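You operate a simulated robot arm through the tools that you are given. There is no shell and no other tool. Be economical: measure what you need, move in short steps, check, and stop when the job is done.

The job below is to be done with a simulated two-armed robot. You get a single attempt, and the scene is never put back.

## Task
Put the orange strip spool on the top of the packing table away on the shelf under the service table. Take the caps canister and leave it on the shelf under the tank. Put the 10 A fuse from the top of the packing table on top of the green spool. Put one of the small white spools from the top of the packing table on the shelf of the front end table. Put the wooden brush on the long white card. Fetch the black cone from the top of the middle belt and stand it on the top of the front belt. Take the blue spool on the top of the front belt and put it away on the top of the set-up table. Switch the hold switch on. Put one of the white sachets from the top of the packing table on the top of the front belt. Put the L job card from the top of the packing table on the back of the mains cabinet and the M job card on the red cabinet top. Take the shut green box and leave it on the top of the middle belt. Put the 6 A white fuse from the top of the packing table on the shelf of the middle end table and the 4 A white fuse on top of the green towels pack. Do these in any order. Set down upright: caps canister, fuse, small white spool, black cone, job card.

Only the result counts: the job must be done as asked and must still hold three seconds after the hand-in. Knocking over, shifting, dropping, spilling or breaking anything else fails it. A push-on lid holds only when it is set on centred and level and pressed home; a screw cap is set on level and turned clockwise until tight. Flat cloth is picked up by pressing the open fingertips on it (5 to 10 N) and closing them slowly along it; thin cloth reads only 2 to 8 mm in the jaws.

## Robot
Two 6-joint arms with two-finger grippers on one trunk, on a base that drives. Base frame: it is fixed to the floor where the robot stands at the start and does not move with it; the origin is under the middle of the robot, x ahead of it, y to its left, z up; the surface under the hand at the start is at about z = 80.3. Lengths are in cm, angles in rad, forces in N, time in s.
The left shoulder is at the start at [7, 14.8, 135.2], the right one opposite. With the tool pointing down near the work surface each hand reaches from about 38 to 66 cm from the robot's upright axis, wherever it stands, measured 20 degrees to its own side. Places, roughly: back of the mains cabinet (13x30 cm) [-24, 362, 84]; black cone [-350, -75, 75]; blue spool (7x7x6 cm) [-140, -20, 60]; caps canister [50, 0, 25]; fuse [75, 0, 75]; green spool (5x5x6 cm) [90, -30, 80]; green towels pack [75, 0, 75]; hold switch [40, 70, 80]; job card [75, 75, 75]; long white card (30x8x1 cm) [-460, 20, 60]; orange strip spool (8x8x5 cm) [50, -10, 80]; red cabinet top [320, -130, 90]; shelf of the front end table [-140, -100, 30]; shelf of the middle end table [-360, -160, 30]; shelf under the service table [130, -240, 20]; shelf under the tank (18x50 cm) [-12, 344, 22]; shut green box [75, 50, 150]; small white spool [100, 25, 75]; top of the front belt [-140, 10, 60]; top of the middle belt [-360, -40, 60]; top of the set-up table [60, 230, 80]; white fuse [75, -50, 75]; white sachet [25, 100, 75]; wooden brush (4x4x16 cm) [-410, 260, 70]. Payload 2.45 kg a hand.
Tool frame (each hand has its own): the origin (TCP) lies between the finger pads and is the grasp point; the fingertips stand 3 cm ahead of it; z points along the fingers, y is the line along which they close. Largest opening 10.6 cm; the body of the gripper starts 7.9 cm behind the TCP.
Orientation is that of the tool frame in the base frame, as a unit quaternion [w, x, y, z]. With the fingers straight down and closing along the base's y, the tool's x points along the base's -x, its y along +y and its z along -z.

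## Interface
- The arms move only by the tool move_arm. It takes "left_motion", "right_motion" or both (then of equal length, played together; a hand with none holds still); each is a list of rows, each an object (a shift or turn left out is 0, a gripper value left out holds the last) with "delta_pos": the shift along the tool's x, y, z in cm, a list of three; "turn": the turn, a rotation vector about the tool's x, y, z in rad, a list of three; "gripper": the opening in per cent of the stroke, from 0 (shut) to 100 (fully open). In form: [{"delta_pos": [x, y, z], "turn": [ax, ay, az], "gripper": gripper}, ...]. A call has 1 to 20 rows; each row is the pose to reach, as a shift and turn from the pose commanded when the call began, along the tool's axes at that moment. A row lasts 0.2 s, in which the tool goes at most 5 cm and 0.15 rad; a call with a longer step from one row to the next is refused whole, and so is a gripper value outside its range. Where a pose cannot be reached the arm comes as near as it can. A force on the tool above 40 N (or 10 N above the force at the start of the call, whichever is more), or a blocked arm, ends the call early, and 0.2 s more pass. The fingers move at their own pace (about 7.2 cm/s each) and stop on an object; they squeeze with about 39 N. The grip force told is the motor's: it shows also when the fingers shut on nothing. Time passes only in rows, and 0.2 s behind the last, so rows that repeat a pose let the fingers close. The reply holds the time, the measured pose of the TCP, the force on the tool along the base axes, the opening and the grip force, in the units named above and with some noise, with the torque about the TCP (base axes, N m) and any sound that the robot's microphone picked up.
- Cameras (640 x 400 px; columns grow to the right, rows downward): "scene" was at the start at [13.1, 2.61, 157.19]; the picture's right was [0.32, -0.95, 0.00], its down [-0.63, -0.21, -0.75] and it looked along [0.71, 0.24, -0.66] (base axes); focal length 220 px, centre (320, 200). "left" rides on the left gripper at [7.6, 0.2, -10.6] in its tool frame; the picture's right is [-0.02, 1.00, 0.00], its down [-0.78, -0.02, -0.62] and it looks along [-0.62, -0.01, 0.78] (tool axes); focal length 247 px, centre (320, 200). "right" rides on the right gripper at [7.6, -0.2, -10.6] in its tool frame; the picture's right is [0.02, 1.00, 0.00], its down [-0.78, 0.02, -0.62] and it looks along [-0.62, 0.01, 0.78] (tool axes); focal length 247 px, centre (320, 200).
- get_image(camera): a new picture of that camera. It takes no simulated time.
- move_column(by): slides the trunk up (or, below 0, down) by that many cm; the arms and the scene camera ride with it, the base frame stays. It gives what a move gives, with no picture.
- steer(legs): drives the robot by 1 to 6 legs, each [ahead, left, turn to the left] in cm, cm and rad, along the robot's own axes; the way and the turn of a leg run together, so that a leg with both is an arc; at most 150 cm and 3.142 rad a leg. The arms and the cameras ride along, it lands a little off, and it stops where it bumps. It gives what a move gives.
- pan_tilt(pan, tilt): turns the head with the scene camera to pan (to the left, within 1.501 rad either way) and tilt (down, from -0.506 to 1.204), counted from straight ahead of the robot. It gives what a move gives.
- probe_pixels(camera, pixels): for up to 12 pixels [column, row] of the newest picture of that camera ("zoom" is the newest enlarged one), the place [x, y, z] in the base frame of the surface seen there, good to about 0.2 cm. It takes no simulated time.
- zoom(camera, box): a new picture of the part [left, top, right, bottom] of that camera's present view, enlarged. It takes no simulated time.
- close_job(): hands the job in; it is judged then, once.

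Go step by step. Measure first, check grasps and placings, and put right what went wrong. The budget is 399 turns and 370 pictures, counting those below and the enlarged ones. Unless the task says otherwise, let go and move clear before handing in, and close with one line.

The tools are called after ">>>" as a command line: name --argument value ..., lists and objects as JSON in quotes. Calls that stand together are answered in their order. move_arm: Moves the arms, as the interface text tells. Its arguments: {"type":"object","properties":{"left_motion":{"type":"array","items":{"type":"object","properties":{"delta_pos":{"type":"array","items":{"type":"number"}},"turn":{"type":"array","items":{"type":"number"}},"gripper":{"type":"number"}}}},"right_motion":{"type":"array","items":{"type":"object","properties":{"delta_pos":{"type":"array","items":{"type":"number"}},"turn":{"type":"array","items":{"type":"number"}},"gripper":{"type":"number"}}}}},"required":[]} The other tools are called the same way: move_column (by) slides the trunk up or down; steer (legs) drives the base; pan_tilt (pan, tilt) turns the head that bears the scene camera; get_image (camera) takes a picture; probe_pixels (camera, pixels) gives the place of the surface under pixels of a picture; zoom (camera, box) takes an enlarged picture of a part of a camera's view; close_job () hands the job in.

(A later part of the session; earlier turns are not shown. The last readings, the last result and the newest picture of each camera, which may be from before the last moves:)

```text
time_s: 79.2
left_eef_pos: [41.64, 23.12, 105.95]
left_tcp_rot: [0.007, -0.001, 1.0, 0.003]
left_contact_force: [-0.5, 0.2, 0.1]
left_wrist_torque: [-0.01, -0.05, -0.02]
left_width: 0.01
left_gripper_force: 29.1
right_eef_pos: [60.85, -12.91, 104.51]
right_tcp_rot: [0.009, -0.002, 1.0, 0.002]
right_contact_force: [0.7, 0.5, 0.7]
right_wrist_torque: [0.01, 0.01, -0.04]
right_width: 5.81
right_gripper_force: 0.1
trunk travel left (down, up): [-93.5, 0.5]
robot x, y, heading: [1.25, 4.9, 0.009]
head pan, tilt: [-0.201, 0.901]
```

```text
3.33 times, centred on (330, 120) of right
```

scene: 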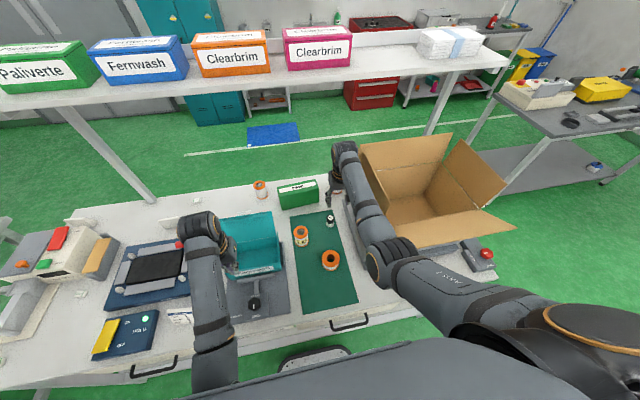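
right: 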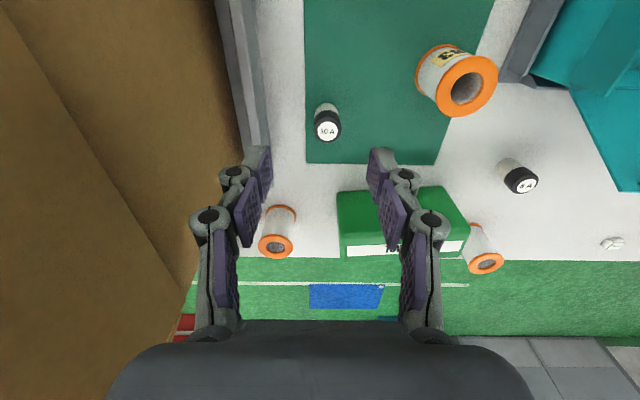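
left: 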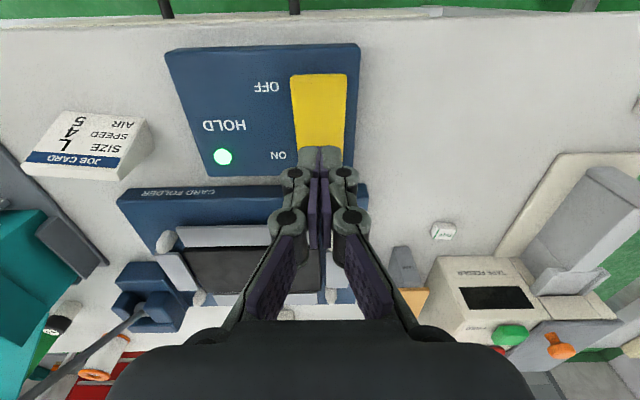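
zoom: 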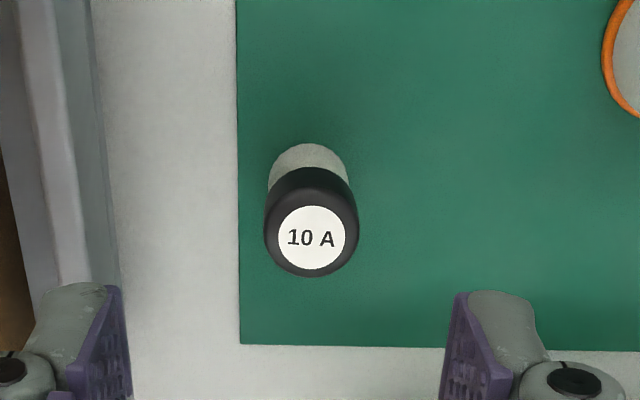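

I lower the column by 11 and then bring the right hand over the fuse and down.

>>> move_arm --right_motion '[{"delta_pos": [-2.5, 0.5, 0]}, {"delta_pos": [-4.75, 1.0, 0]}]'

>>> move_column --by -11

>>> move_arm --right_motion '[{"delta_pos": [0, 0, 3]}, {"delta_pos": [0, 0, 6]}]'

>>> get_image --camera "right"

```text
time_s: 79.8
left_eef_pos: [41.81, 23.22, 105.75]
left_tcp_rot: [0.005, -0.001, 1.0, 0.002]
left_contact_force: [-0.1, -0.4, 0.3]
left_wrist_torque: [0.03, 0.01, 0.03]
left_width: 0.0
left_gripper_force: 28.9
right_eef_pos: [65.73, -11.92, 104.43]
right_tcp_rot: [0.009, -0.003, 1.0, 0.003]
right_contact_force: [-0.4, 0.5, -0.1]
right_wrist_torque: [-0.01, 0.01, -0.03]
right_width: 5.84
right_gripper_force: 0.1
trunk travel left (down, up): [-93.5, 0.5]
robot x, y, heading: [1.19, 4.81, 0.011]
head pan, tilt: [-0.201, 0.901]
```

```text
time_s: 81.2
left_eef_pos: [41.75, 23.2, 94.85]
left_tcp_rot: [0.005, -0.001, 1.0, 0.002]
left_contact_force: [0.4, 0.1, 0.1]
left_wrist_torque: [0.03, 0.0, 0.01]
left_width: 0.0
left_gripper_force: 29.0
right_eef_pos: [65.73, -11.99, 93.51]
right_tcp_rot: [0.01, -0.003, 1.0, 0.003]
right_contact_force: [-0.2, 0.6, -0.1]
right_wrist_torque: [0.0, -0.03, -0.04]
right_width: 5.83
right_gripper_force: 0.2
trunk travel left (down, up): [-82.5, 11.5]
robot x, y, heading: [1.5, 4.94, 0.003]
head pan, tilt: [-0.201, 0.901]
```

```text
time_s: 81.8
left_eef_pos: [41.8, 23.27, 94.85]
left_tcp_rot: [0.006, -0.001, 1.0, 0.003]
left_contact_force: [0.1, 0.3, -0.1]
left_wrist_torque: [-0.01, -0.01, -0.04]
left_width: 0.0
left_gripper_force: 28.7
right_eef_pos: [65.08, -12.03, 87.85]
right_tcp_rot: [0.01, -0.002, 1.0, 0.003]
right_contact_force: [0.6, 0.2, 0.1]
right_wrist_torque: [0.06, -0.01, 0.01]
right_width: 5.81
right_gripper_force: 0.1
right hand out of reach, approached as far as the arm can: row 2
trunk travel left (down, up): [-82.5, 11.5]
robot x, y, heading: [1.4, 4.55, 0.006]
head pan, tilt: [-0.201, 0.901]
```

```text
324 pictures are left
```

right: 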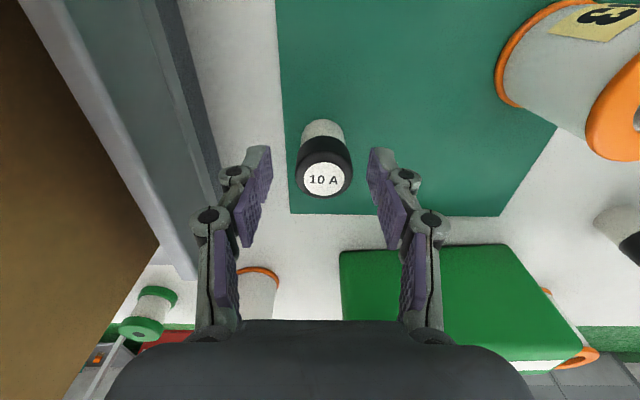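

The arm is at its 66 cm limit at z 87.85 with the fuse between the fingers. I lift the left hand a little and use the column to go the last 3.5 cm, then grip.

>>> move_arm --left_motion '[{"delta_pos": [0, 0, -2]}, {"delta_pos": [0, 0, -4]}]'

>>> move_column --by -3.4

>>> get_image --camera "right"

>>> move_arm --right_motion '[{"gripper": 30}, {"gripper": 15}, {"gripper": 0}, {"gripper": 0}, {"gripper": 0}]'

>>> get_image --camera "right"

```text
time_s: 82.6
left_eef_pos: [41.69, 25.04, 96.42]
left_tcp_rot: [0.009, -0.002, 0.999, 0.045]
left_contact_force: [0.4, -0.8, 0.3]
left_wrist_torque: [0.03, -0.04, -0.02]
left_width: 0.01
left_gripper_force: 28.8
left hand out of reach, approached as far as the arm can: row 1, 2
right_eef_pos: [65.06, -11.9, 87.76]
right_tcp_rot: [0.009, -0.003, 1.0, 0.003]
right_contact_force: [-0.1, -0.4, 0.6]
right_wrist_torque: [-0.01, 0.0, 0.02]
right_width: 5.83
right_gripper_force: 0.0
trunk travel left (down, up): [-82.5, 11.5]
robot x, y, heading: [1.47, 4.74, 0.006]
head pan, tilt: [-0.201, 0.901]
stopped in row 2 (left hand): the arm was blocked; the commanded pose is now the measured one
```

```text
time_s: 83.4
left_eef_pos: [41.58, 25.0, 93.13]
left_tcp_rot: [0.01, -0.001, 0.999, 0.045]
left_contact_force: [-1.1, -0.5, -0.3]
left_wrist_torque: [-0.01, -0.03, 0.01]
left_width: 0.0
left_gripper_force: 29.1
right_eef_pos: [64.96, -12.03, 84.47]
right_tcp_rot: [0.009, -0.003, 1.0, 0.004]
right_contact_force: [-0.4, 0.1, 0.1]
right_wrist_torque: [0.02, 0.01, -0.03]
right_width: 5.83
right_gripper_force: 0.0
trunk travel left (down, up): [-79.1, 14.9]
robot x, y, heading: [1.36, 4.84, 0.012]
head pan, tilt: [-0.201, 0.901]
```

```text
323 pictures are left
```

right: 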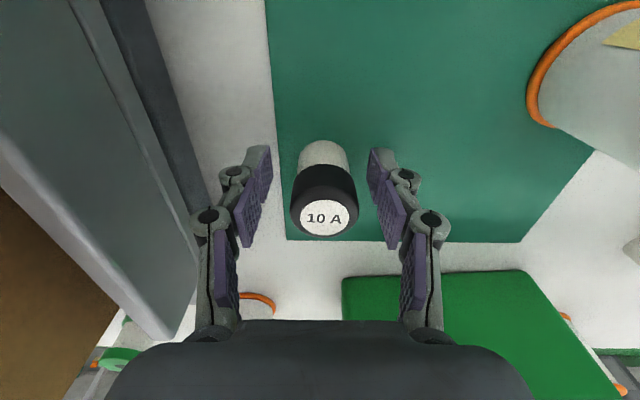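

```text
time_s: 84.6
left_eef_pos: [41.69, 25.04, 93.1]
left_tcp_rot: [0.009, -0.001, 0.999, 0.045]
left_contact_force: [0.5, 1.4, 0.9]
left_wrist_torque: [-0.04, 0.01, 0.01]
left_width: 0.0
left_gripper_force: 28.4
right_eef_pos: [65.08, -12.03, 84.41]
right_tcp_rot: [0.01, -0.003, 1.0, 0.002]
right_contact_force: [0.1, 0.9, 2.0]
right_wrist_torque: [0.0, -0.08, 0.01]
right_width: 3.43
right_gripper_force: 38.7
trunk travel left (down, up): [-79.1, 14.9]
robot x, y, heading: [1.21, 4.53, 0.0]
head pan, tilt: [-0.201, 0.901]
```

```text
322 pictures are left
```

right: 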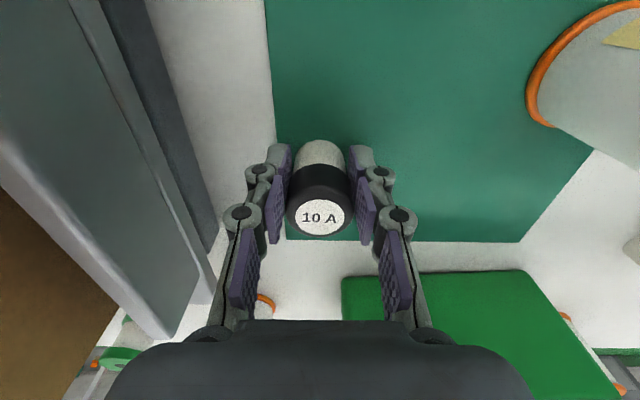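

The fuse is gripped (3.43 cm wide, 38.7 N). I raise the column and back away to turn, so the left hand can take the orange spool with the right hand clear of the carton.

>>> move_column --by 14.5

>>> steer --legs '[[-40, 0, 0]]'

>>> move_arm --left_motion '[{"delta_pos": [-3, -1, 0], "turn": [0.05, 0, 0], "gripper": 100}, {"delta_pos": [-6, -3, 0], "turn": [0.09, 0, 0]}, {"delta_pos": [-10, -4, 0], "turn": [0.09, 0, 0]}]' --right_motion '[{"delta_pos": [4, -2, 0]}, {"delta_pos": [8, -4, 0]}, {"delta_pos": [11, -6, -1]}]'

>>> get_image --camera "right"

```text
time_s: 86.3
left_eef_pos: [41.62, 25.1, 107.58]
left_tcp_rot: [0.009, -0.001, 0.999, 0.045]
left_contact_force: [-0.3, 0.6, -0.3]
left_wrist_torque: [-0.01, 0.01, -0.01]
left_width: 0.01
left_gripper_force: 28.7
right_eef_pos: [65.1, -11.99, 98.93]
right_tcp_rot: [0.009, -0.003, 1.0, 0.002]
right_contact_force: [-1.0, -0.4, -0.1]
right_wrist_torque: [0.01, 0.0, 0.02]
right_width: 3.43
right_gripper_force: 38.8
trunk travel left (down, up): [-93.6, 0.4]
robot x, y, heading: [1.02, 4.85, 0.009]
head pan, tilt: [-0.201, 0.901]
```

```text
time_s: 88.8
left_eef_pos: [1.86, 24.77, 107.69]
left_tcp_rot: [0.009, -0.001, 0.999, 0.046]
left_contact_force: [-0.3, 0.8, -0.6]
left_wrist_torque: [-0.02, 0.02, 0.0]
left_width: 0.02
left_gripper_force: 28.0
right_eef_pos: [25.2, -12.07, 98.75]
right_tcp_rot: [0.007, -0.003, 1.0, 0.002]
right_contact_force: [0.8, 0.2, -1.3]
right_wrist_torque: [0.01, 0.05, -0.01]
right_width: 3.47
right_gripper_force: 39.2
trunk travel left (down, up): [-93.6, 0.4]
robot x, y, heading: [-39.07, 4.7, 0.011]
head pan, tilt: [-0.201, 0.901]
```

```text
time_s: 89.6
left_eef_pos: [11.85, 20.69, 107.63]
left_tcp_rot: [0.009, -0.003, 1.0, 0.001]
left_contact_force: [0.2, 0.3, 0.0]
left_wrist_torque: [0.04, 0.0, -0.01]
left_width: 10.24
left_gripper_force: 0.0
right_eef_pos: [14.1, -18.29, 99.68]
right_tcp_rot: [0.01, -0.004, 1.0, 0.004]
right_contact_force: [0.6, -0.6, -0.9]
right_wrist_torque: [0.04, -0.01, 0.01]
right_width: 3.47
right_gripper_force: 39.1
trunk travel left (down, up): [-93.6, 0.4]
robot x, y, heading: [-38.87, 4.73, 0.008]
head pan, tilt: [-0.201, 0.901]
```

```text
321 pictures are left
```

right: 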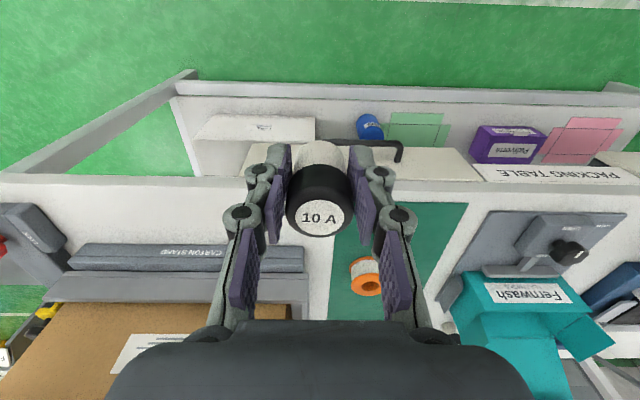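

Fuse well held. I retract the right hand, turn the base -0.6 rad and bring the left hand over the orange spool.

>>> move_arm --right_motion '[{"delta_pos": [2, -4, 0]}, {"delta_pos": [5, -8, 0]}, {"delta_pos": [8, -12, 0]}]'

>>> steer --legs '[[0, 0, -0.6], [29.8, 23.4, 0]]'

>>> pan_tilt --pan 0.3 --tilt 1.0

>>> get_image --camera "scene"

>>> get_image --camera "left"

```text
time_s: 90.4
left_eef_pos: [11.64, 20.64, 107.62]
left_tcp_rot: [0.009, -0.001, 1.0, 0.001]
left_contact_force: [-0.6, 0.1, 0.6]
left_wrist_torque: [-0.02, -0.01, 0.0]
left_width: 10.58
left_gripper_force: 0.0
right_eef_pos: [6.2, -30.43, 99.48]
right_tcp_rot: [0.01, -0.004, 1.0, 0.003]
right_contact_force: [-0.1, 0.4, -1.4]
right_wrist_torque: [0.02, 0.0, -0.05]
right_width: 3.45
right_gripper_force: 39.8
trunk travel left (down, up): [-93.6, 0.4]
robot x, y, heading: [-38.82, 4.44, -0.001]
head pan, tilt: [-0.201, 0.901]
```

```text
time_s: 94.6
left_eef_pos: [49.9, -7.24, 107.3]
left_tcp_rot: [0.008, 0.292, 0.956, -0.002]
left_contact_force: [0.1, -0.5, 0.0]
left_wrist_torque: [0.0, 0.07, 0.04]
left_width: 10.61
left_gripper_force: 0.0
right_eef_pos: [16.59, -46.52, 99.33]
right_tcp_rot: [0.009, 0.29, 0.957, 0.0]
right_contact_force: [0.9, 0.8, -0.2]
right_wrist_torque: [0.02, 0.05, 0.01]
right_width: 3.44
right_gripper_force: 38.8
trunk travel left (down, up): [-93.6, 0.4]
robot x, y, heading: [-1.5, 7.8, -0.584]
head pan, tilt: [-0.201, 0.901]
stopped in leg 2: the robot was blocked; the commanded pose is now the measured one
```

```text
time_s: 95.5
left_eef_pos: [49.61, -7.33, 107.58]
left_tcp_rot: [0.01, 0.293, 0.956, -0.001]
left_contact_force: [-0.7, -0.7, 0.6]
left_wrist_torque: [0.0, -0.02, 0.01]
left_width: 10.61
left_gripper_force: 0.1
right_eef_pos: [16.26, -46.58, 99.42]
right_tcp_rot: [0.009, 0.29, 0.957, 0.001]
right_contact_force: [0.0, 0.7, -0.8]
right_wrist_torque: [-0.01, 0.0, 0.01]
right_width: 3.44
right_gripper_force: 38.9
trunk travel left (down, up): [-93.6, 0.4]
robot x, y, heading: [-1.28, 6.83, -0.59]
head pan, tilt: [0.3, 1.0]
```

```text
320 pictures are left
```

scene: 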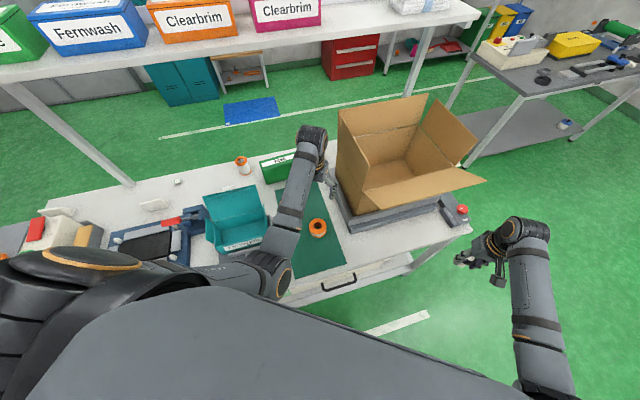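

```text
319 pictures are left
```

left: 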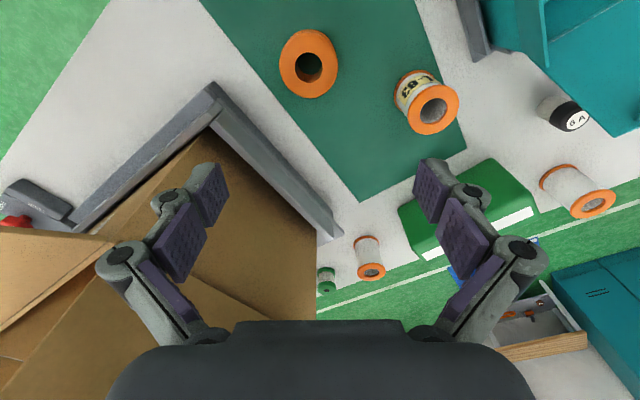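

The base bumped at the very end; I check that nothing shifted by probing the objects again.

>>> probe_pixels --camera "left" --pixels '[[308, 67], [288, 70], [328, 62], [308, 40], [433, 110], [578, 122], [592, 202], [370, 272], [326, 288], [510, 225]]'

```text
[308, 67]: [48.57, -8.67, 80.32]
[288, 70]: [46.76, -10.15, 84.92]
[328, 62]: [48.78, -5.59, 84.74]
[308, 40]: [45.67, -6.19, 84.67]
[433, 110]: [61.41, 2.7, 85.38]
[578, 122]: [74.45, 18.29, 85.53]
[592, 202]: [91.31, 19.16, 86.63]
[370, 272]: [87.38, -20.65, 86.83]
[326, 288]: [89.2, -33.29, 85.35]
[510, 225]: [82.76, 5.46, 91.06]
```

Nothing moved. I centre over the spool at (48.9,-8.0), lower the column, and check.

>>> move_arm --left_motion '[{"delta_pos": [0.2, -1.0, 0]}]'

>>> move_column --by -14

>>> get_image --camera "left"

```text
time_s: 95.9
left_eef_pos: [49.68, -7.39, 107.44]
left_tcp_rot: [0.013, 0.289, 0.957, 0.005]
left_contact_force: [0.9, 0.9, -0.1]
left_wrist_torque: [0.03, -0.01, 0.0]
left_width: 10.56
left_gripper_force: 0.0
right_eef_pos: [16.39, -46.59, 99.38]
right_tcp_rot: [0.009, 0.29, 0.957, 0.0]
right_contact_force: [0.1, 0.4, -0.3]
right_wrist_torque: [0.01, 0.01, -0.02]
right_width: 3.45
right_gripper_force: 38.6
trunk travel left (down, up): [-93.6, 0.4]
robot x, y, heading: [-1.3, 6.98, -0.585]
head pan, tilt: [0.3, 1.0]
```

```text
time_s: 97.6
left_eef_pos: [49.59, -7.3, 93.73]
left_tcp_rot: [0.013, 0.289, 0.957, 0.006]
left_contact_force: [0.2, 0.5, 0.3]
left_wrist_torque: [-0.03, 0.01, -0.01]
left_width: 10.6
left_gripper_force: 0.0
right_eef_pos: [16.42, -46.57, 85.45]
right_tcp_rot: [0.009, 0.289, 0.957, 0.0]
right_contact_force: [-0.4, 0.4, -1.6]
right_wrist_torque: [0.02, 0.03, -0.02]
right_width: 3.45
right_gripper_force: 39.5
trunk travel left (down, up): [-79.6, 14.4]
robot x, y, heading: [-0.99, 7.0, -0.587]
head pan, tilt: [0.3, 1.0]
```

```text
318 pictures are left
```

left: 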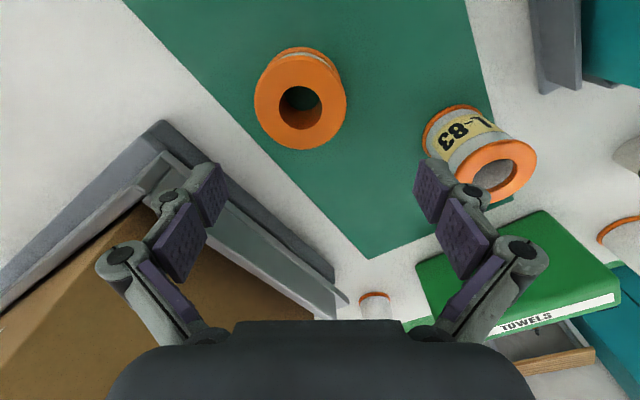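

The sideways shift had no effect. I probe the spool rim from here and try again while descending a little.

>>> probe_pixels --camera "left" --pixels '[[262, 100], [338, 98], [300, 66], [300, 140], [270, 125], [330, 125]]'

>>> move_arm --left_motion '[{"delta_pos": [0, 0, 2]}, {"delta_pos": [0.2, -1.0, 4]}]'

```text
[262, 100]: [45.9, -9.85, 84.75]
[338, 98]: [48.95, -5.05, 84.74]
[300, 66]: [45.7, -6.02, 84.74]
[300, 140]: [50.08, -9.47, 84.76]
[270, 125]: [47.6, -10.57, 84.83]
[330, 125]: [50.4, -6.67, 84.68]
```

```text
time_s: 98.2
left_eef_pos: [50.18, -7.8, 90.25]
left_tcp_rot: [0.025, 0.287, 0.957, 0.011]
left_contact_force: [0.3, 0.4, 0.2]
left_wrist_torque: [-0.04, 0.01, -0.03]
left_width: 10.58
left_gripper_force: 0.1
right_eef_pos: [16.4, -46.58, 85.41]
right_tcp_rot: [0.009, 0.29, 0.957, 0.0]
right_contact_force: [0.4, -0.2, -0.4]
right_wrist_torque: [0.0, 0.03, 0.0]
right_width: 3.44
right_gripper_force: 39.2
trunk travel left (down, up): [-79.6, 14.4]
robot x, y, heading: [-1.37, 7.31, -0.586]
head pan, tilt: [0.3, 1.0]
```

The rim centre is about (47.8,-7.7) with top z 84.75; the hand is at (50.2,-7.8) and leaning 0.05 forward. I shift the base by the offset and level the tool.

>>> steer --legs '[[-2.05, -1.25, 0]]'

>>> move_arm --left_motion '[{"turn": [0, 0.05, 0]}, {"turn": [0, 0.05, 0]}]'

```text
time_s: 99.0
left_eef_pos: [47.92, -7.61, 89.87]
left_tcp_rot: [0.021, 0.286, 0.958, 0.011]
left_contact_force: [-0.9, 0.0, 0.0]
left_wrist_torque: [-0.05, 0.05, -0.02]
left_width: 10.59
left_gripper_force: 0.1
right_eef_pos: [14.33, -46.52, 85.34]
right_tcp_rot: [0.008, 0.29, 0.957, 0.0]
right_contact_force: [0.8, 0.1, 0.0]
right_wrist_torque: [0.05, 0.07, -0.01]
right_width: 3.44
right_gripper_force: 39.0
trunk travel left (down, up): [-79.6, 14.4]
robot x, y, heading: [-3.82, 7.61, -0.587]
head pan, tilt: [0.3, 1.0]
```

```text
time_s: 99.6
left_eef_pos: [47.73, -7.57, 89.96]
left_tcp_rot: [-0.002, 0.286, 0.958, 0.02]
left_contact_force: [0.2, -0.2, -0.7]
left_wrist_torque: [-0.02, 0.02, 0.01]
left_width: 10.62
left_gripper_force: 0.0
right_eef_pos: [14.29, -46.51, 85.43]
right_tcp_rot: [0.01, 0.29, 0.957, 0.002]
right_contact_force: [0.5, -0.7, -0.5]
right_wrist_torque: [0.01, 0.03, -0.01]
right_width: 3.44
right_gripper_force: 38.9
trunk travel left (down, up): [-79.6, 14.4]
robot x, y, heading: [-3.54, 7.69, -0.588]
head pan, tilt: [0.3, 1.0]
```

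I trim the level and descend over the spool in short steps.

>>> move_arm --left_motion '[{"delta_pos": [0, 0, 2], "turn": [0.033, -0.022, 0]}, {"delta_pos": [0, 0, 4], "turn": [0.033, -0.022, 0]}, {"delta_pos": [0, 0, 5.2], "turn": [0.033, -0.022, 0]}, {"delta_pos": [0, 0, 6.2], "turn": [0.033, -0.022, 0]}]'

>>> get_image --camera "left"

```text
time_s: 100.6
left_eef_pos: [47.8, -7.22, 83.96]
left_tcp_rot: [0.005, 0.287, 0.958, 0.0]
left_contact_force: [0.1, -0.3, 0.6]
left_wrist_torque: [0.0, 0.03, 0.0]
left_width: 10.59
left_gripper_force: 0.0
right_eef_pos: [14.07, -46.47, 85.4]
right_tcp_rot: [0.01, 0.29, 0.957, 0.0]
right_contact_force: [0.4, -1.1, -0.7]
right_wrist_torque: [0.03, 0.04, -0.02]
right_width: 3.45
right_gripper_force: 38.3
trunk travel left (down, up): [-79.6, 14.4]
robot x, y, heading: [-3.7, 7.63, -0.591]
head pan, tilt: [0.3, 1.0]
```

```text
317 pictures are left
```

left: 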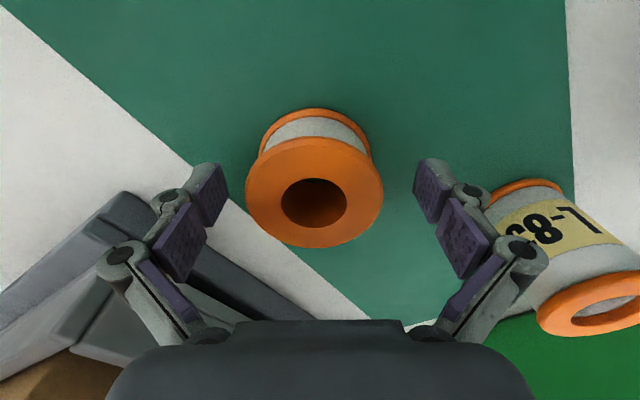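

The spool sits centred between the pads (col 315). I close.

>>> move_arm --left_motion '[{"gripper": 80}, {"gripper": 60}, {"gripper": 60}, {"gripper": 60}]'

>>> get_image --camera "left"

```text
time_s: 101.6
left_eef_pos: [47.72, -7.24, 83.95]
left_tcp_rot: [0.005, 0.287, 0.958, 0.001]
left_contact_force: [0.4, -0.8, -0.1]
left_wrist_torque: [0.0, -0.07, 0.0]
left_width: 6.49
left_gripper_force: 39.3
right_eef_pos: [14.16, -46.56, 85.37]
right_tcp_rot: [0.01, 0.29, 0.957, 0.0]
right_contact_force: [-0.4, 0.3, -0.7]
right_wrist_torque: [-0.02, -0.02, -0.01]
right_width: 3.44
right_gripper_force: 38.9
trunk travel left (down, up): [-79.6, 14.4]
robot x, y, heading: [-3.55, 7.76, -0.587]
head pan, tilt: [0.3, 1.0]
```

```text
316 pictures are left
```

left: 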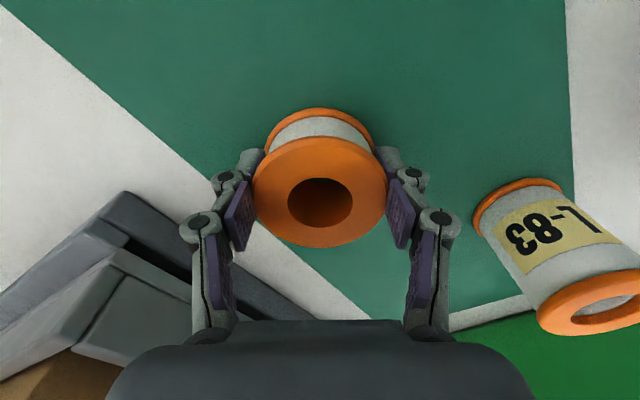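

Gripped. I raise the column, back off, and look to the right for the way round.

>>> move_arm --left_motion '[{"gripper": 40}, {"gripper": 40}]'

>>> move_column --by 14

>>> steer --legs '[[-30, -18, 0]]'

>>> pan_tilt --pan -0.2 --tilt 0.5

>>> get_image --camera "scene"

```text
time_s: 102.2
left_eef_pos: [47.75, -7.23, 83.87]
left_tcp_rot: [0.005, 0.286, 0.958, 0.0]
left_contact_force: [-0.8, 0.3, 0.4]
left_wrist_torque: [-0.04, 0.01, -0.03]
left_width: 6.51
left_gripper_force: 39.3
right_eef_pos: [14.1, -46.43, 85.41]
right_tcp_rot: [0.009, 0.29, 0.957, 0.001]
right_contact_force: [-0.3, -0.2, 0.8]
right_wrist_torque: [0.04, 0.01, 0.0]
right_width: 3.46
right_gripper_force: 39.0
trunk travel left (down, up): [-79.6, 14.4]
robot x, y, heading: [-3.58, 8.0, -0.585]
head pan, tilt: [0.3, 1.0]
```

```text
time_s: 103.9
left_eef_pos: [47.67, -7.19, 97.77]
left_tcp_rot: [0.005, 0.286, 0.958, 0.0]
left_contact_force: [0.1, 0.4, -0.9]
left_wrist_torque: [0.02, -0.01, -0.02]
left_width: 6.51
left_gripper_force: 38.9
right_eef_pos: [14.1, -46.47, 99.39]
right_tcp_rot: [0.01, 0.289, 0.957, 0.001]
right_contact_force: [-0.5, 0.2, -0.7]
right_wrist_torque: [0.02, 0.04, 0.03]
right_width: 3.44
right_gripper_force: 38.9
trunk travel left (down, up): [-93.6, 0.4]
robot x, y, heading: [-3.89, 7.3, -0.591]
head pan, tilt: [0.3, 1.0]
```

```text
time_s: 106.1
left_eef_pos: [13.08, -5.48, 97.81]
left_tcp_rot: [0.004, 0.286, 0.958, 0.0]
left_contact_force: [0.1, -0.3, -1.5]
left_wrist_torque: [0.0, 0.03, 0.01]
left_width: 6.51
left_gripper_force: 39.1
right_eef_pos: [-20.42, -44.84, 99.39]
right_tcp_rot: [0.009, 0.289, 0.957, 0.0]
right_contact_force: [1.0, -0.3, -0.1]
right_wrist_torque: [-0.03, 0.0, 0.01]
right_width: 3.43
right_gripper_force: 38.8
trunk travel left (down, up): [-93.6, 0.4]
robot x, y, heading: [-38.2, 9.4, -0.582]
head pan, tilt: [0.3, 1.0]
```

```text
time_s: 107.1
left_eef_pos: [12.88, -5.53, 97.98]
left_tcp_rot: [0.005, 0.285, 0.958, 0.001]
left_contact_force: [0.3, 0.5, -0.7]
left_wrist_torque: [0.02, -0.01, -0.02]
left_width: 6.51
left_gripper_force: 38.5
right_eef_pos: [-20.57, -44.69, 99.46]
right_tcp_rot: [0.01, 0.288, 0.958, 0.001]
right_contact_force: [-0.4, -0.6, -0.5]
right_wrist_torque: [0.0, 0.0, 0.0]
right_width: 3.4
right_gripper_force: 38.7
trunk travel left (down, up): [-93.6, 0.4]
robot x, y, heading: [-38.24, 8.77, -0.587]
head pan, tilt: [-0.201, 0.499]
```

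```text
315 pictures are left
```

scene: 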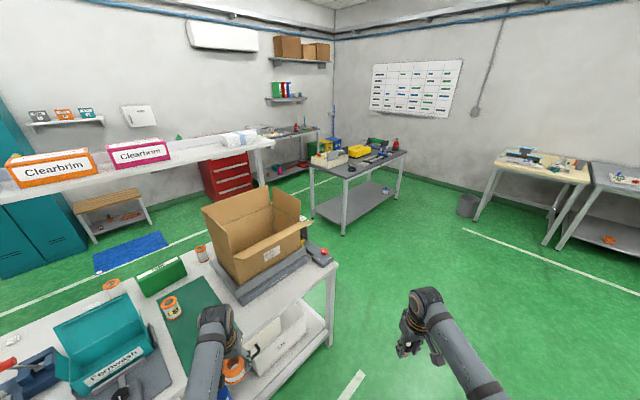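

I probe the table corners, legs and floor to plan the route.

>>> probe_pixels --camera "scene" --pixels '[[333, 265], [330, 343], [345, 235], [397, 200], [315, 205], [365, 205], [350, 180], [232, 185], [300, 190], [330, 165], [400, 155], [270, 145]]'

```text
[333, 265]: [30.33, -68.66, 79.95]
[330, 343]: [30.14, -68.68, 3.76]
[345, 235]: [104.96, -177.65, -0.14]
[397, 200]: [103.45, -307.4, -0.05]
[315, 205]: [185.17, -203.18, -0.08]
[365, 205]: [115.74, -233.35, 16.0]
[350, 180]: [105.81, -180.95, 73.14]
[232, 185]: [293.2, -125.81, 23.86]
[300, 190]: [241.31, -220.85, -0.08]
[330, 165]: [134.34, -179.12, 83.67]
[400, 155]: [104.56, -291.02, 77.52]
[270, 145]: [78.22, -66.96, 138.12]
```

The way round the table's right end (y -69) is over 100 cm wide. I drive around it to the far side, in stages.

>>> steer --legs '[[0, 0, -0.985], [132, 0, 0], [0, 0, 1.571], [150, 0, 0], [62, 20, 0]]'

>>> pan_tilt --pan 1.3 --tilt 0.5

>>> get_image --camera "scene"

>>> pan_tilt --pan 0 --tilt 0.5

>>> get_image --camera "scene"

```text
time_s: 130.2
left_eef_pos: [224.93, -82.29, 98.04]
left_tcp_rot: [0.005, -0.012, 1.0, 0.001]
left_contact_force: [-0.9, 0.6, -0.9]
left_wrist_torque: [0.01, -0.08, 0.0]
left_width: 6.54
left_gripper_force: 39.2
right_eef_pos: [219.73, -133.68, 99.45]
right_tcp_rot: [0.009, -0.007, 1.0, 0.003]
right_contact_force: [0.0, -0.1, -1.1]
right_wrist_torque: [0.01, -0.02, -0.01]
right_width: 3.45
right_gripper_force: 39.2
trunk travel left (down, up): [-93.6, 0.4]
robot x, y, heading: [174.5, -99.35, 0.018]
head pan, tilt: [-0.201, 0.499]
```

```text
time_s: 131.8
left_eef_pos: [225.16, -82.38, 97.92]
left_tcp_rot: [0.004, -0.012, 1.0, 0.002]
left_contact_force: [-0.1, -0.7, -0.7]
left_wrist_torque: [0.01, 0.01, -0.02]
left_width: 6.53
left_gripper_force: 39.3
right_eef_pos: [219.83, -133.66, 99.37]
right_tcp_rot: [0.009, -0.008, 1.0, 0.004]
right_contact_force: [-0.3, 0.3, -0.8]
right_wrist_torque: [-0.03, 0.04, -0.01]
right_width: 3.44
right_gripper_force: 38.8
trunk travel left (down, up): [-93.6, 0.4]
robot x, y, heading: [174.31, -99.11, 0.018]
head pan, tilt: [1.3, 0.499]
```

```text
314 pictures are left
```

scene: 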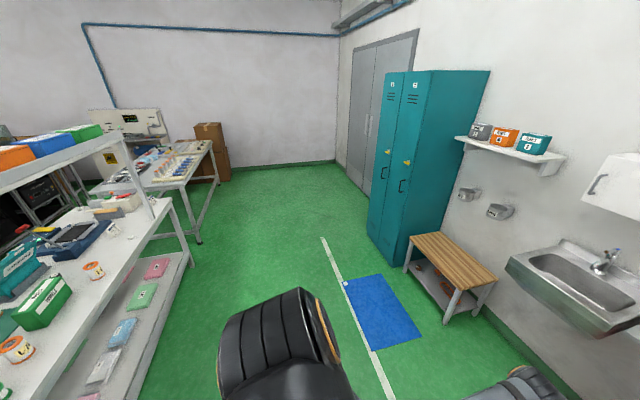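

```text
time_s: 133.3
left_eef_pos: [225.13, -82.24, 97.83]
left_tcp_rot: [0.005, -0.011, 1.0, 0.002]
left_contact_force: [0.5, -1.1, -1.6]
left_wrist_torque: [-0.01, -0.01, -0.05]
left_width: 6.51
left_gripper_force: 39.6
right_eef_pos: [219.89, -133.71, 99.32]
right_tcp_rot: [0.009, -0.008, 1.0, 0.003]
right_contact_force: [0.7, -0.3, 0.1]
right_wrist_torque: [0.0, 0.02, 0.02]
right_width: 3.43
right_gripper_force: 39.1
trunk travel left (down, up): [-93.6, 0.4]
robot x, y, heading: [174.35, -99.18, 0.016]
head pan, tilt: [0.0, 0.499]
```

```text
313 pictures are left
```

scene: 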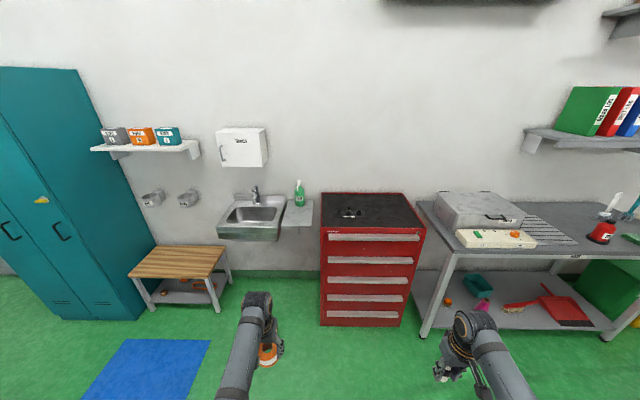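

The far side is open. I turn about to face the table (heading -2.64) and look.

>>> steer --legs '[[0, 0, 1.8], [0, 0, 1.825]]'

>>> pan_tilt --pan -0.4 --tilt 0.5

>>> get_image --camera "scene"

```text
time_s: 142.4
left_eef_pos: [136.98, -137.49, 97.87]
left_tcp_rot: [0.003, 0.97, 0.245, -0.004]
left_contact_force: [-0.7, -0.2, -0.4]
left_wrist_torque: [0.02, -0.04, 0.02]
left_width: 6.49
left_gripper_force: 38.9
right_eef_pos: [118.42, -89.27, 99.34]
right_tcp_rot: [0.006, 0.97, 0.242, -0.007]
right_contact_force: [0.9, 0.6, -0.2]
right_wrist_torque: [0.01, 0.01, 0.01]
right_width: 3.42
right_gripper_force: 39.0
trunk travel left (down, up): [-93.6, 0.4]
robot x, y, heading: [174.2, -99.05, -2.648]
head pan, tilt: [0.0, 0.499]
```

```text
time_s: 143.3
left_eef_pos: [137.0, -137.51, 97.84]
left_tcp_rot: [0.003, 0.969, 0.246, -0.004]
left_contact_force: [0.1, -0.9, -1.7]
left_wrist_torque: [0.01, -0.01, 0.01]
left_width: 6.49
left_gripper_force: 38.7
right_eef_pos: [118.37, -89.44, 99.38]
right_tcp_rot: [0.006, 0.97, 0.241, -0.007]
right_contact_force: [0.2, 0.1, -0.5]
right_wrist_torque: [0.01, 0.01, 0.02]
right_width: 3.41
right_gripper_force: 38.7
trunk travel left (down, up): [-93.6, 0.4]
robot x, y, heading: [174.53, -99.23, -2.655]
head pan, tilt: [-0.4, 0.499]
```

```text
312 pictures are left
```

scene: 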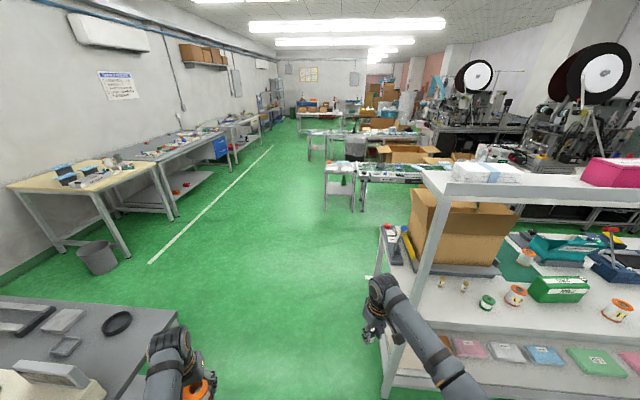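

Now I see both white fuses (441,283),(463,287), the green spool (487,302) and the overhead shelf. I probe them.

>>> probe_pixels --camera "scene" --pixels '[[441, 283], [463, 287], [487, 297], [515, 290], [424, 265], [445, 193], [560, 210], [625, 300], [560, 283], [387, 345], [395, 240], [500, 315]]'

>>> zoom --camera "scene" --box '[400, 250, 540, 330]'

```text
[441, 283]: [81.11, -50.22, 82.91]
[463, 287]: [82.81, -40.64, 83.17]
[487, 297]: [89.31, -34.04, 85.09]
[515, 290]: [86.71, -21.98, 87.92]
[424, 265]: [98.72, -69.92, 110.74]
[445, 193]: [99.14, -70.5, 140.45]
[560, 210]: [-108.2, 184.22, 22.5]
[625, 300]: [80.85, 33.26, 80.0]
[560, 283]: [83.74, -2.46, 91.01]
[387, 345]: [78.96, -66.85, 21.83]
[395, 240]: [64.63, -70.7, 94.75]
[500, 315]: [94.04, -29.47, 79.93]
```

```text
4.57 times, centred on (470, 290) of scene
```

zoom: 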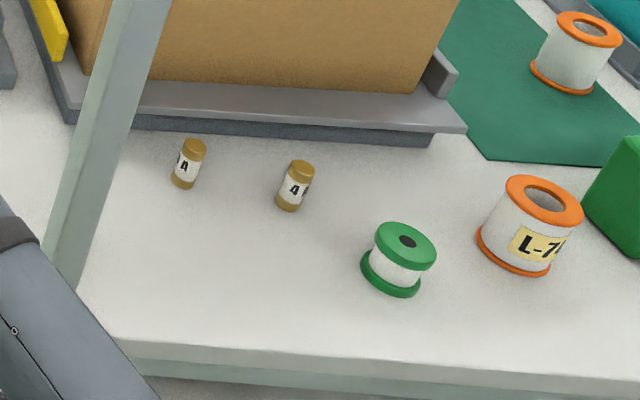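

Shelf edge is x 99, post at (98.7,-70); 6 A white fuse at (81,-50), 4 A at (83,-40.6). I draw in the left hand, set the right hand inward, and drive to face the green spool.

>>> move_arm --right_motion '[{"delta_pos": [-1, 4, 0]}, {"delta_pos": [-2, 8, 0]}, {"delta_pos": [-4, 12, 0]}, {"delta_pos": [-5, 15, 0]}]' --left_motion '[{"delta_pos": [2, 1, 0]}, {"delta_pos": [4, 2, 0]}, {"delta_pos": [6, 3, 0]}, {"delta_pos": [8, 4, 0]}]'

>>> steer --legs '[[-25, 0, 0], [0, -78, 0], [14, 0, 0]]'

>>> get_image --camera "scene"

>>> get_image --camera "right"

```text
time_s: 144.3
left_eef_pos: [146.06, -137.39, 97.88]
left_tcp_rot: [0.002, 0.969, 0.245, -0.005]
left_contact_force: [-0.4, -0.1, -0.6]
left_wrist_torque: [0.0, 0.04, 0.02]
left_width: 6.48
left_gripper_force: 39.1
right_eef_pos: [121.17, -104.89, 99.65]
right_tcp_rot: [0.004, 0.97, 0.242, -0.007]
right_contact_force: [0.9, 0.2, 0.1]
right_wrist_torque: [0.03, 0.03, 0.0]
right_width: 3.42
right_gripper_force: 39.5
trunk travel left (down, up): [-93.6, 0.4]
robot x, y, heading: [174.27, -99.26, -2.65]
head pan, tilt: [-0.4, 0.499]
```

```text
time_s: 150.8
left_eef_pos: [119.35, -63.81, 97.98]
left_tcp_rot: [0.003, 0.969, 0.247, -0.005]
left_contact_force: [-0.4, -0.5, -0.4]
left_wrist_torque: [0.02, 0.0, -0.01]
left_width: 6.51
left_gripper_force: 39.4
right_eef_pos: [94.21, -31.55, 99.79]
right_tcp_rot: [0.006, 0.969, 0.246, -0.009]
right_contact_force: [-0.6, -0.1, -1.4]
right_wrist_torque: [-0.01, 0.02, 0.0]
right_width: 3.41
right_gripper_force: 39.3
trunk travel left (down, up): [-93.6, 0.4]
robot x, y, heading: [147.43, -25.9, -2.649]
head pan, tilt: [-0.4, 0.499]
```

```text
310 pictures are left
```

scene: 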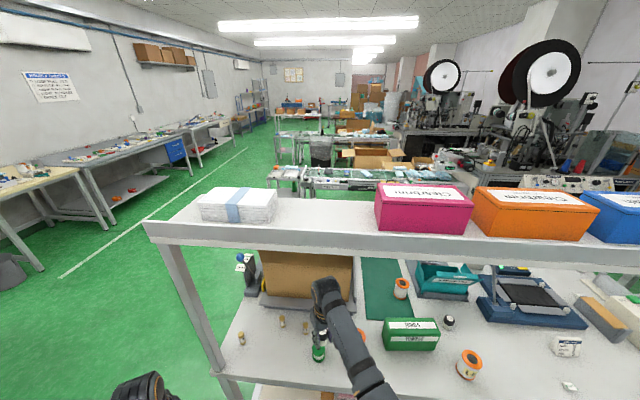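

```text
309 pictures are left
```

right: 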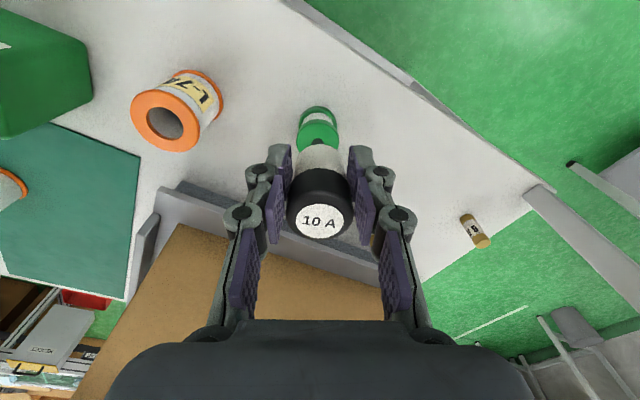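

I zoom on the small fuses and spool, and probe the green spool top.

>>> zoom --camera "scene" --box '[220, 290, 380, 390]'

>>> probe_pixels --camera "zoom" --pixels '[[82, 190], [252, 120], [330, 140], [395, 235], [395, 215], [380, 228], [412, 228]]'

>>> probe_pixels --camera "right" --pixels '[[318, 130], [302, 132], [336, 132], [318, 110], [475, 225], [160, 120], [318, 222], [318, 160]]'

```text
4.00 times, centred on (300, 340) of scene
```

zoom: 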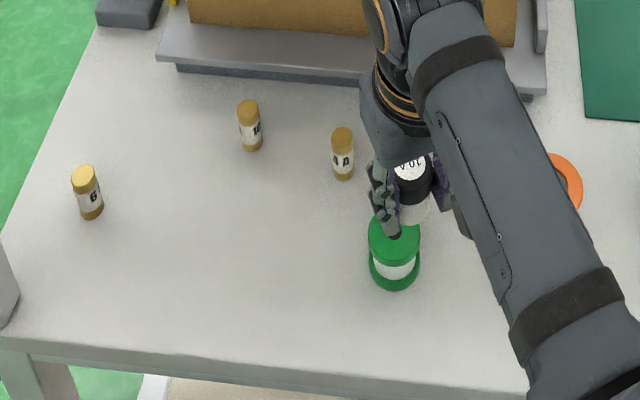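

```text
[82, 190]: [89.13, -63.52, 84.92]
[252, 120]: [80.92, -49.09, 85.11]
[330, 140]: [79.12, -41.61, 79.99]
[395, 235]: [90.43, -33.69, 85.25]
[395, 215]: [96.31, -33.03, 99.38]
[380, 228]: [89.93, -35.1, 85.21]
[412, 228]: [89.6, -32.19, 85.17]
```

```text
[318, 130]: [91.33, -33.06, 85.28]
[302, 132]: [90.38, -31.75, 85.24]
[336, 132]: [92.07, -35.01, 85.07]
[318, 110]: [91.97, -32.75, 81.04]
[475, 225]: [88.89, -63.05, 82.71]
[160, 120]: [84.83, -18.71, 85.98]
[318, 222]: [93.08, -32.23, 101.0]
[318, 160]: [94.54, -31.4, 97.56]
```

I need the fuse's exact offset in the jaws; I probe its top and zoom on the white fuses' labels.

>>> probe_pixels --camera "right" --pixels '[[302, 222], [338, 222], [320, 207], [320, 236], [292, 215], [347, 215], [320, 190]]'

>>> zoom --camera "scene" --box '[230, 310, 320, 350]'

>>> zoom --camera "right" --box '[440, 200, 510, 260]'

```text
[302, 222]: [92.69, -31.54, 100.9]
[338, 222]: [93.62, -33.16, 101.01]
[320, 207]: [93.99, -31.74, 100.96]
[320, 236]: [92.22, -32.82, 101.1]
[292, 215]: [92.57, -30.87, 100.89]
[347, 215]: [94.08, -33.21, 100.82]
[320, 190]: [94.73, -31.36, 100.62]
```

```text
7.11 times, centred on (275, 330) of scene
```

zoom: 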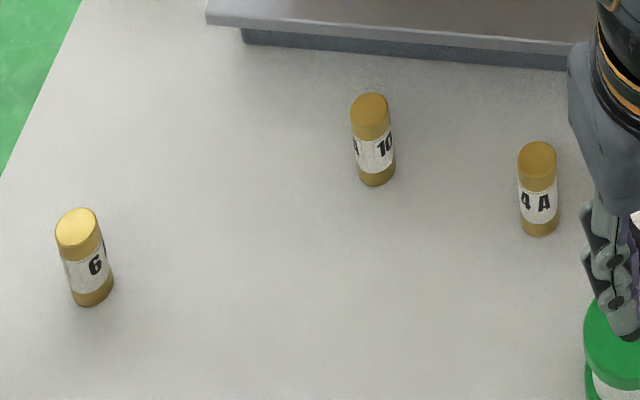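

```text
6.67 times, centred on (475, 230) of right
```

zoom: 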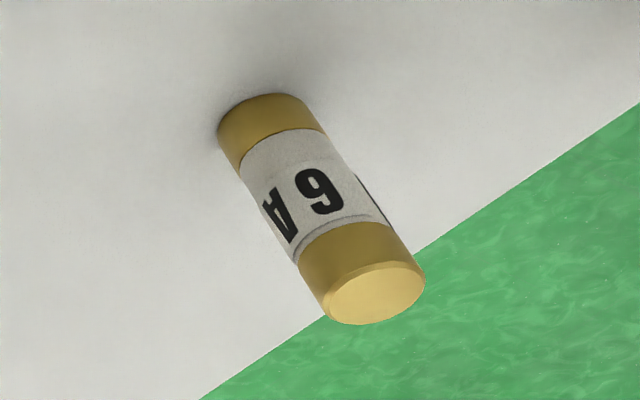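

The labels read 6 A at (89,-63), 10 A (white, not wanted) at (81,-49), 4 A at (83,-41). I probe the green spool's rim for its centre.

>>> zoom --camera "scene" --box '[300, 335, 340, 365]'

>>> probe_pixels --camera "zoom" --pixels '[[205, 120], [390, 120], [300, 200], [230, 170], [370, 170], [215, 100]]'

```text
13.33 times, centred on (320, 350) of scene
```

zoom: 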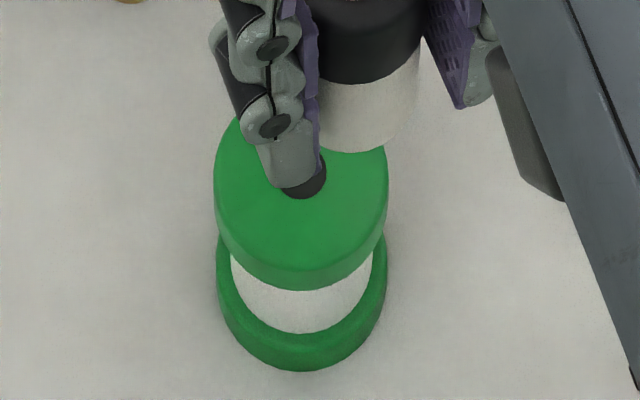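

```text
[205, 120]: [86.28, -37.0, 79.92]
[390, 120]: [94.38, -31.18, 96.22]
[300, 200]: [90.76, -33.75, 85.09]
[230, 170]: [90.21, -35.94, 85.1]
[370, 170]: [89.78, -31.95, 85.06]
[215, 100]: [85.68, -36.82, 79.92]
```

Spool centre is (90.2,-33.9), the fuse is at (93.1,-32.3): 3.3 cm straight ahead. I move it over, lower by column 8, and look.

>>> move_arm --right_motion '[{"delta_pos": [-1.7, 0, 0]}, {"delta_pos": [-3.3, 0, 0]}]'

>>> move_column --by -8

>>> get_image --camera "right"

>>> pan_tilt --pan -0.3 --tilt 0.9

>>> get_image --camera "scene"

```text
time_s: 151.4
left_eef_pos: [119.2, -63.94, 97.8]
left_tcp_rot: [0.002, 0.969, 0.248, -0.003]
left_contact_force: [0.3, 0.1, -0.7]
left_wrist_torque: [-0.01, -0.02, 0.01]
left_width: 6.51
left_gripper_force: 38.9
right_eef_pos: [91.23, -33.15, 99.57]
right_tcp_rot: [0.006, 0.97, 0.244, -0.009]
right_contact_force: [0.2, 0.2, -0.4]
right_wrist_torque: [0.01, -0.03, -0.01]
right_width: 3.44
right_gripper_force: 39.1
trunk travel left (down, up): [-93.6, 0.4]
robot x, y, heading: [147.32, -25.9, -2.649]
head pan, tilt: [-0.4, 0.499]
```

```text
time_s: 152.6
left_eef_pos: [119.2, -63.94, 89.8]
left_tcp_rot: [0.002, 0.969, 0.248, -0.004]
left_contact_force: [0.1, 0.4, -1.2]
left_wrist_torque: [-0.01, 0.01, 0.03]
left_width: 6.49
left_gripper_force: 39.3
right_eef_pos: [91.18, -33.25, 91.65]
right_tcp_rot: [0.006, 0.969, 0.245, -0.008]
right_contact_force: [0.0, -0.4, -1.3]
right_wrist_torque: [0.0, 0.0, 0.0]
right_width: 3.39
right_gripper_force: 38.4
trunk travel left (down, up): [-85.6, 8.4]
robot x, y, heading: [147.56, -26.1, -2.645]
head pan, tilt: [-0.4, 0.499]
```

```text
304 pictures are left
```

right: 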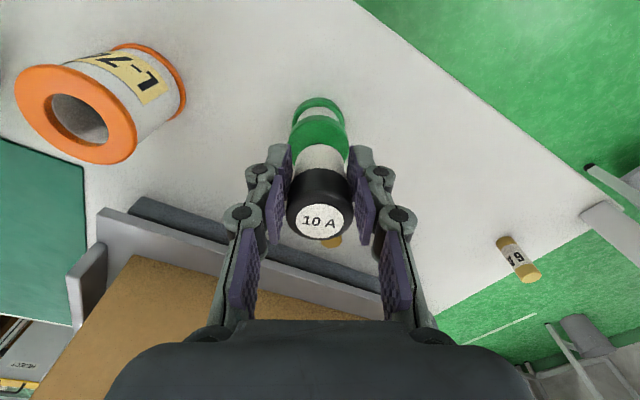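

```text
time_s: 153.4
left_eef_pos: [119.13, -63.92, 89.9]
left_tcp_rot: [0.003, 0.969, 0.248, -0.004]
left_contact_force: [0.7, -0.7, -1.1]
left_wrist_torque: [0.0, 0.0, 0.01]
left_width: 6.5
left_gripper_force: 39.1
right_eef_pos: [91.12, -33.14, 91.64]
right_tcp_rot: [0.005, 0.969, 0.245, -0.009]
right_contact_force: [-0.4, -0.6, 0.5]
right_wrist_torque: [-0.03, 0.03, 0.02]
right_width: 3.43
right_gripper_force: 38.8
trunk travel left (down, up): [-85.6, 8.4]
robot x, y, heading: [147.05, -26.01, -2.644]
head pan, tilt: [-0.3, 0.901]
```

```text
303 pictures are left
```

scene: 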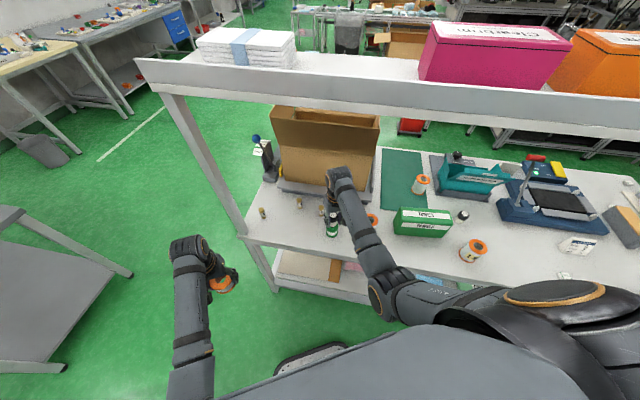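

I verify alignment: probe fuse top and spool in the close views.

>>> probe_pixels --camera "right" --pixels '[[302, 222], [338, 222], [320, 207], [320, 236]]'

>>> zoom --camera "scene" --box '[310, 195, 360, 245]'

```text
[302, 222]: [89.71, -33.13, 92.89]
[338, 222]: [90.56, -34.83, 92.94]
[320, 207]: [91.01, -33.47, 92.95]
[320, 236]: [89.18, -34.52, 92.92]
```

```text
8.00 times, centred on (335, 220) of scene
```

zoom: 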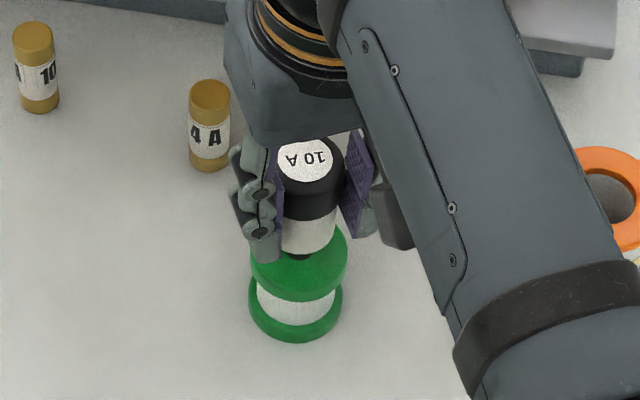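

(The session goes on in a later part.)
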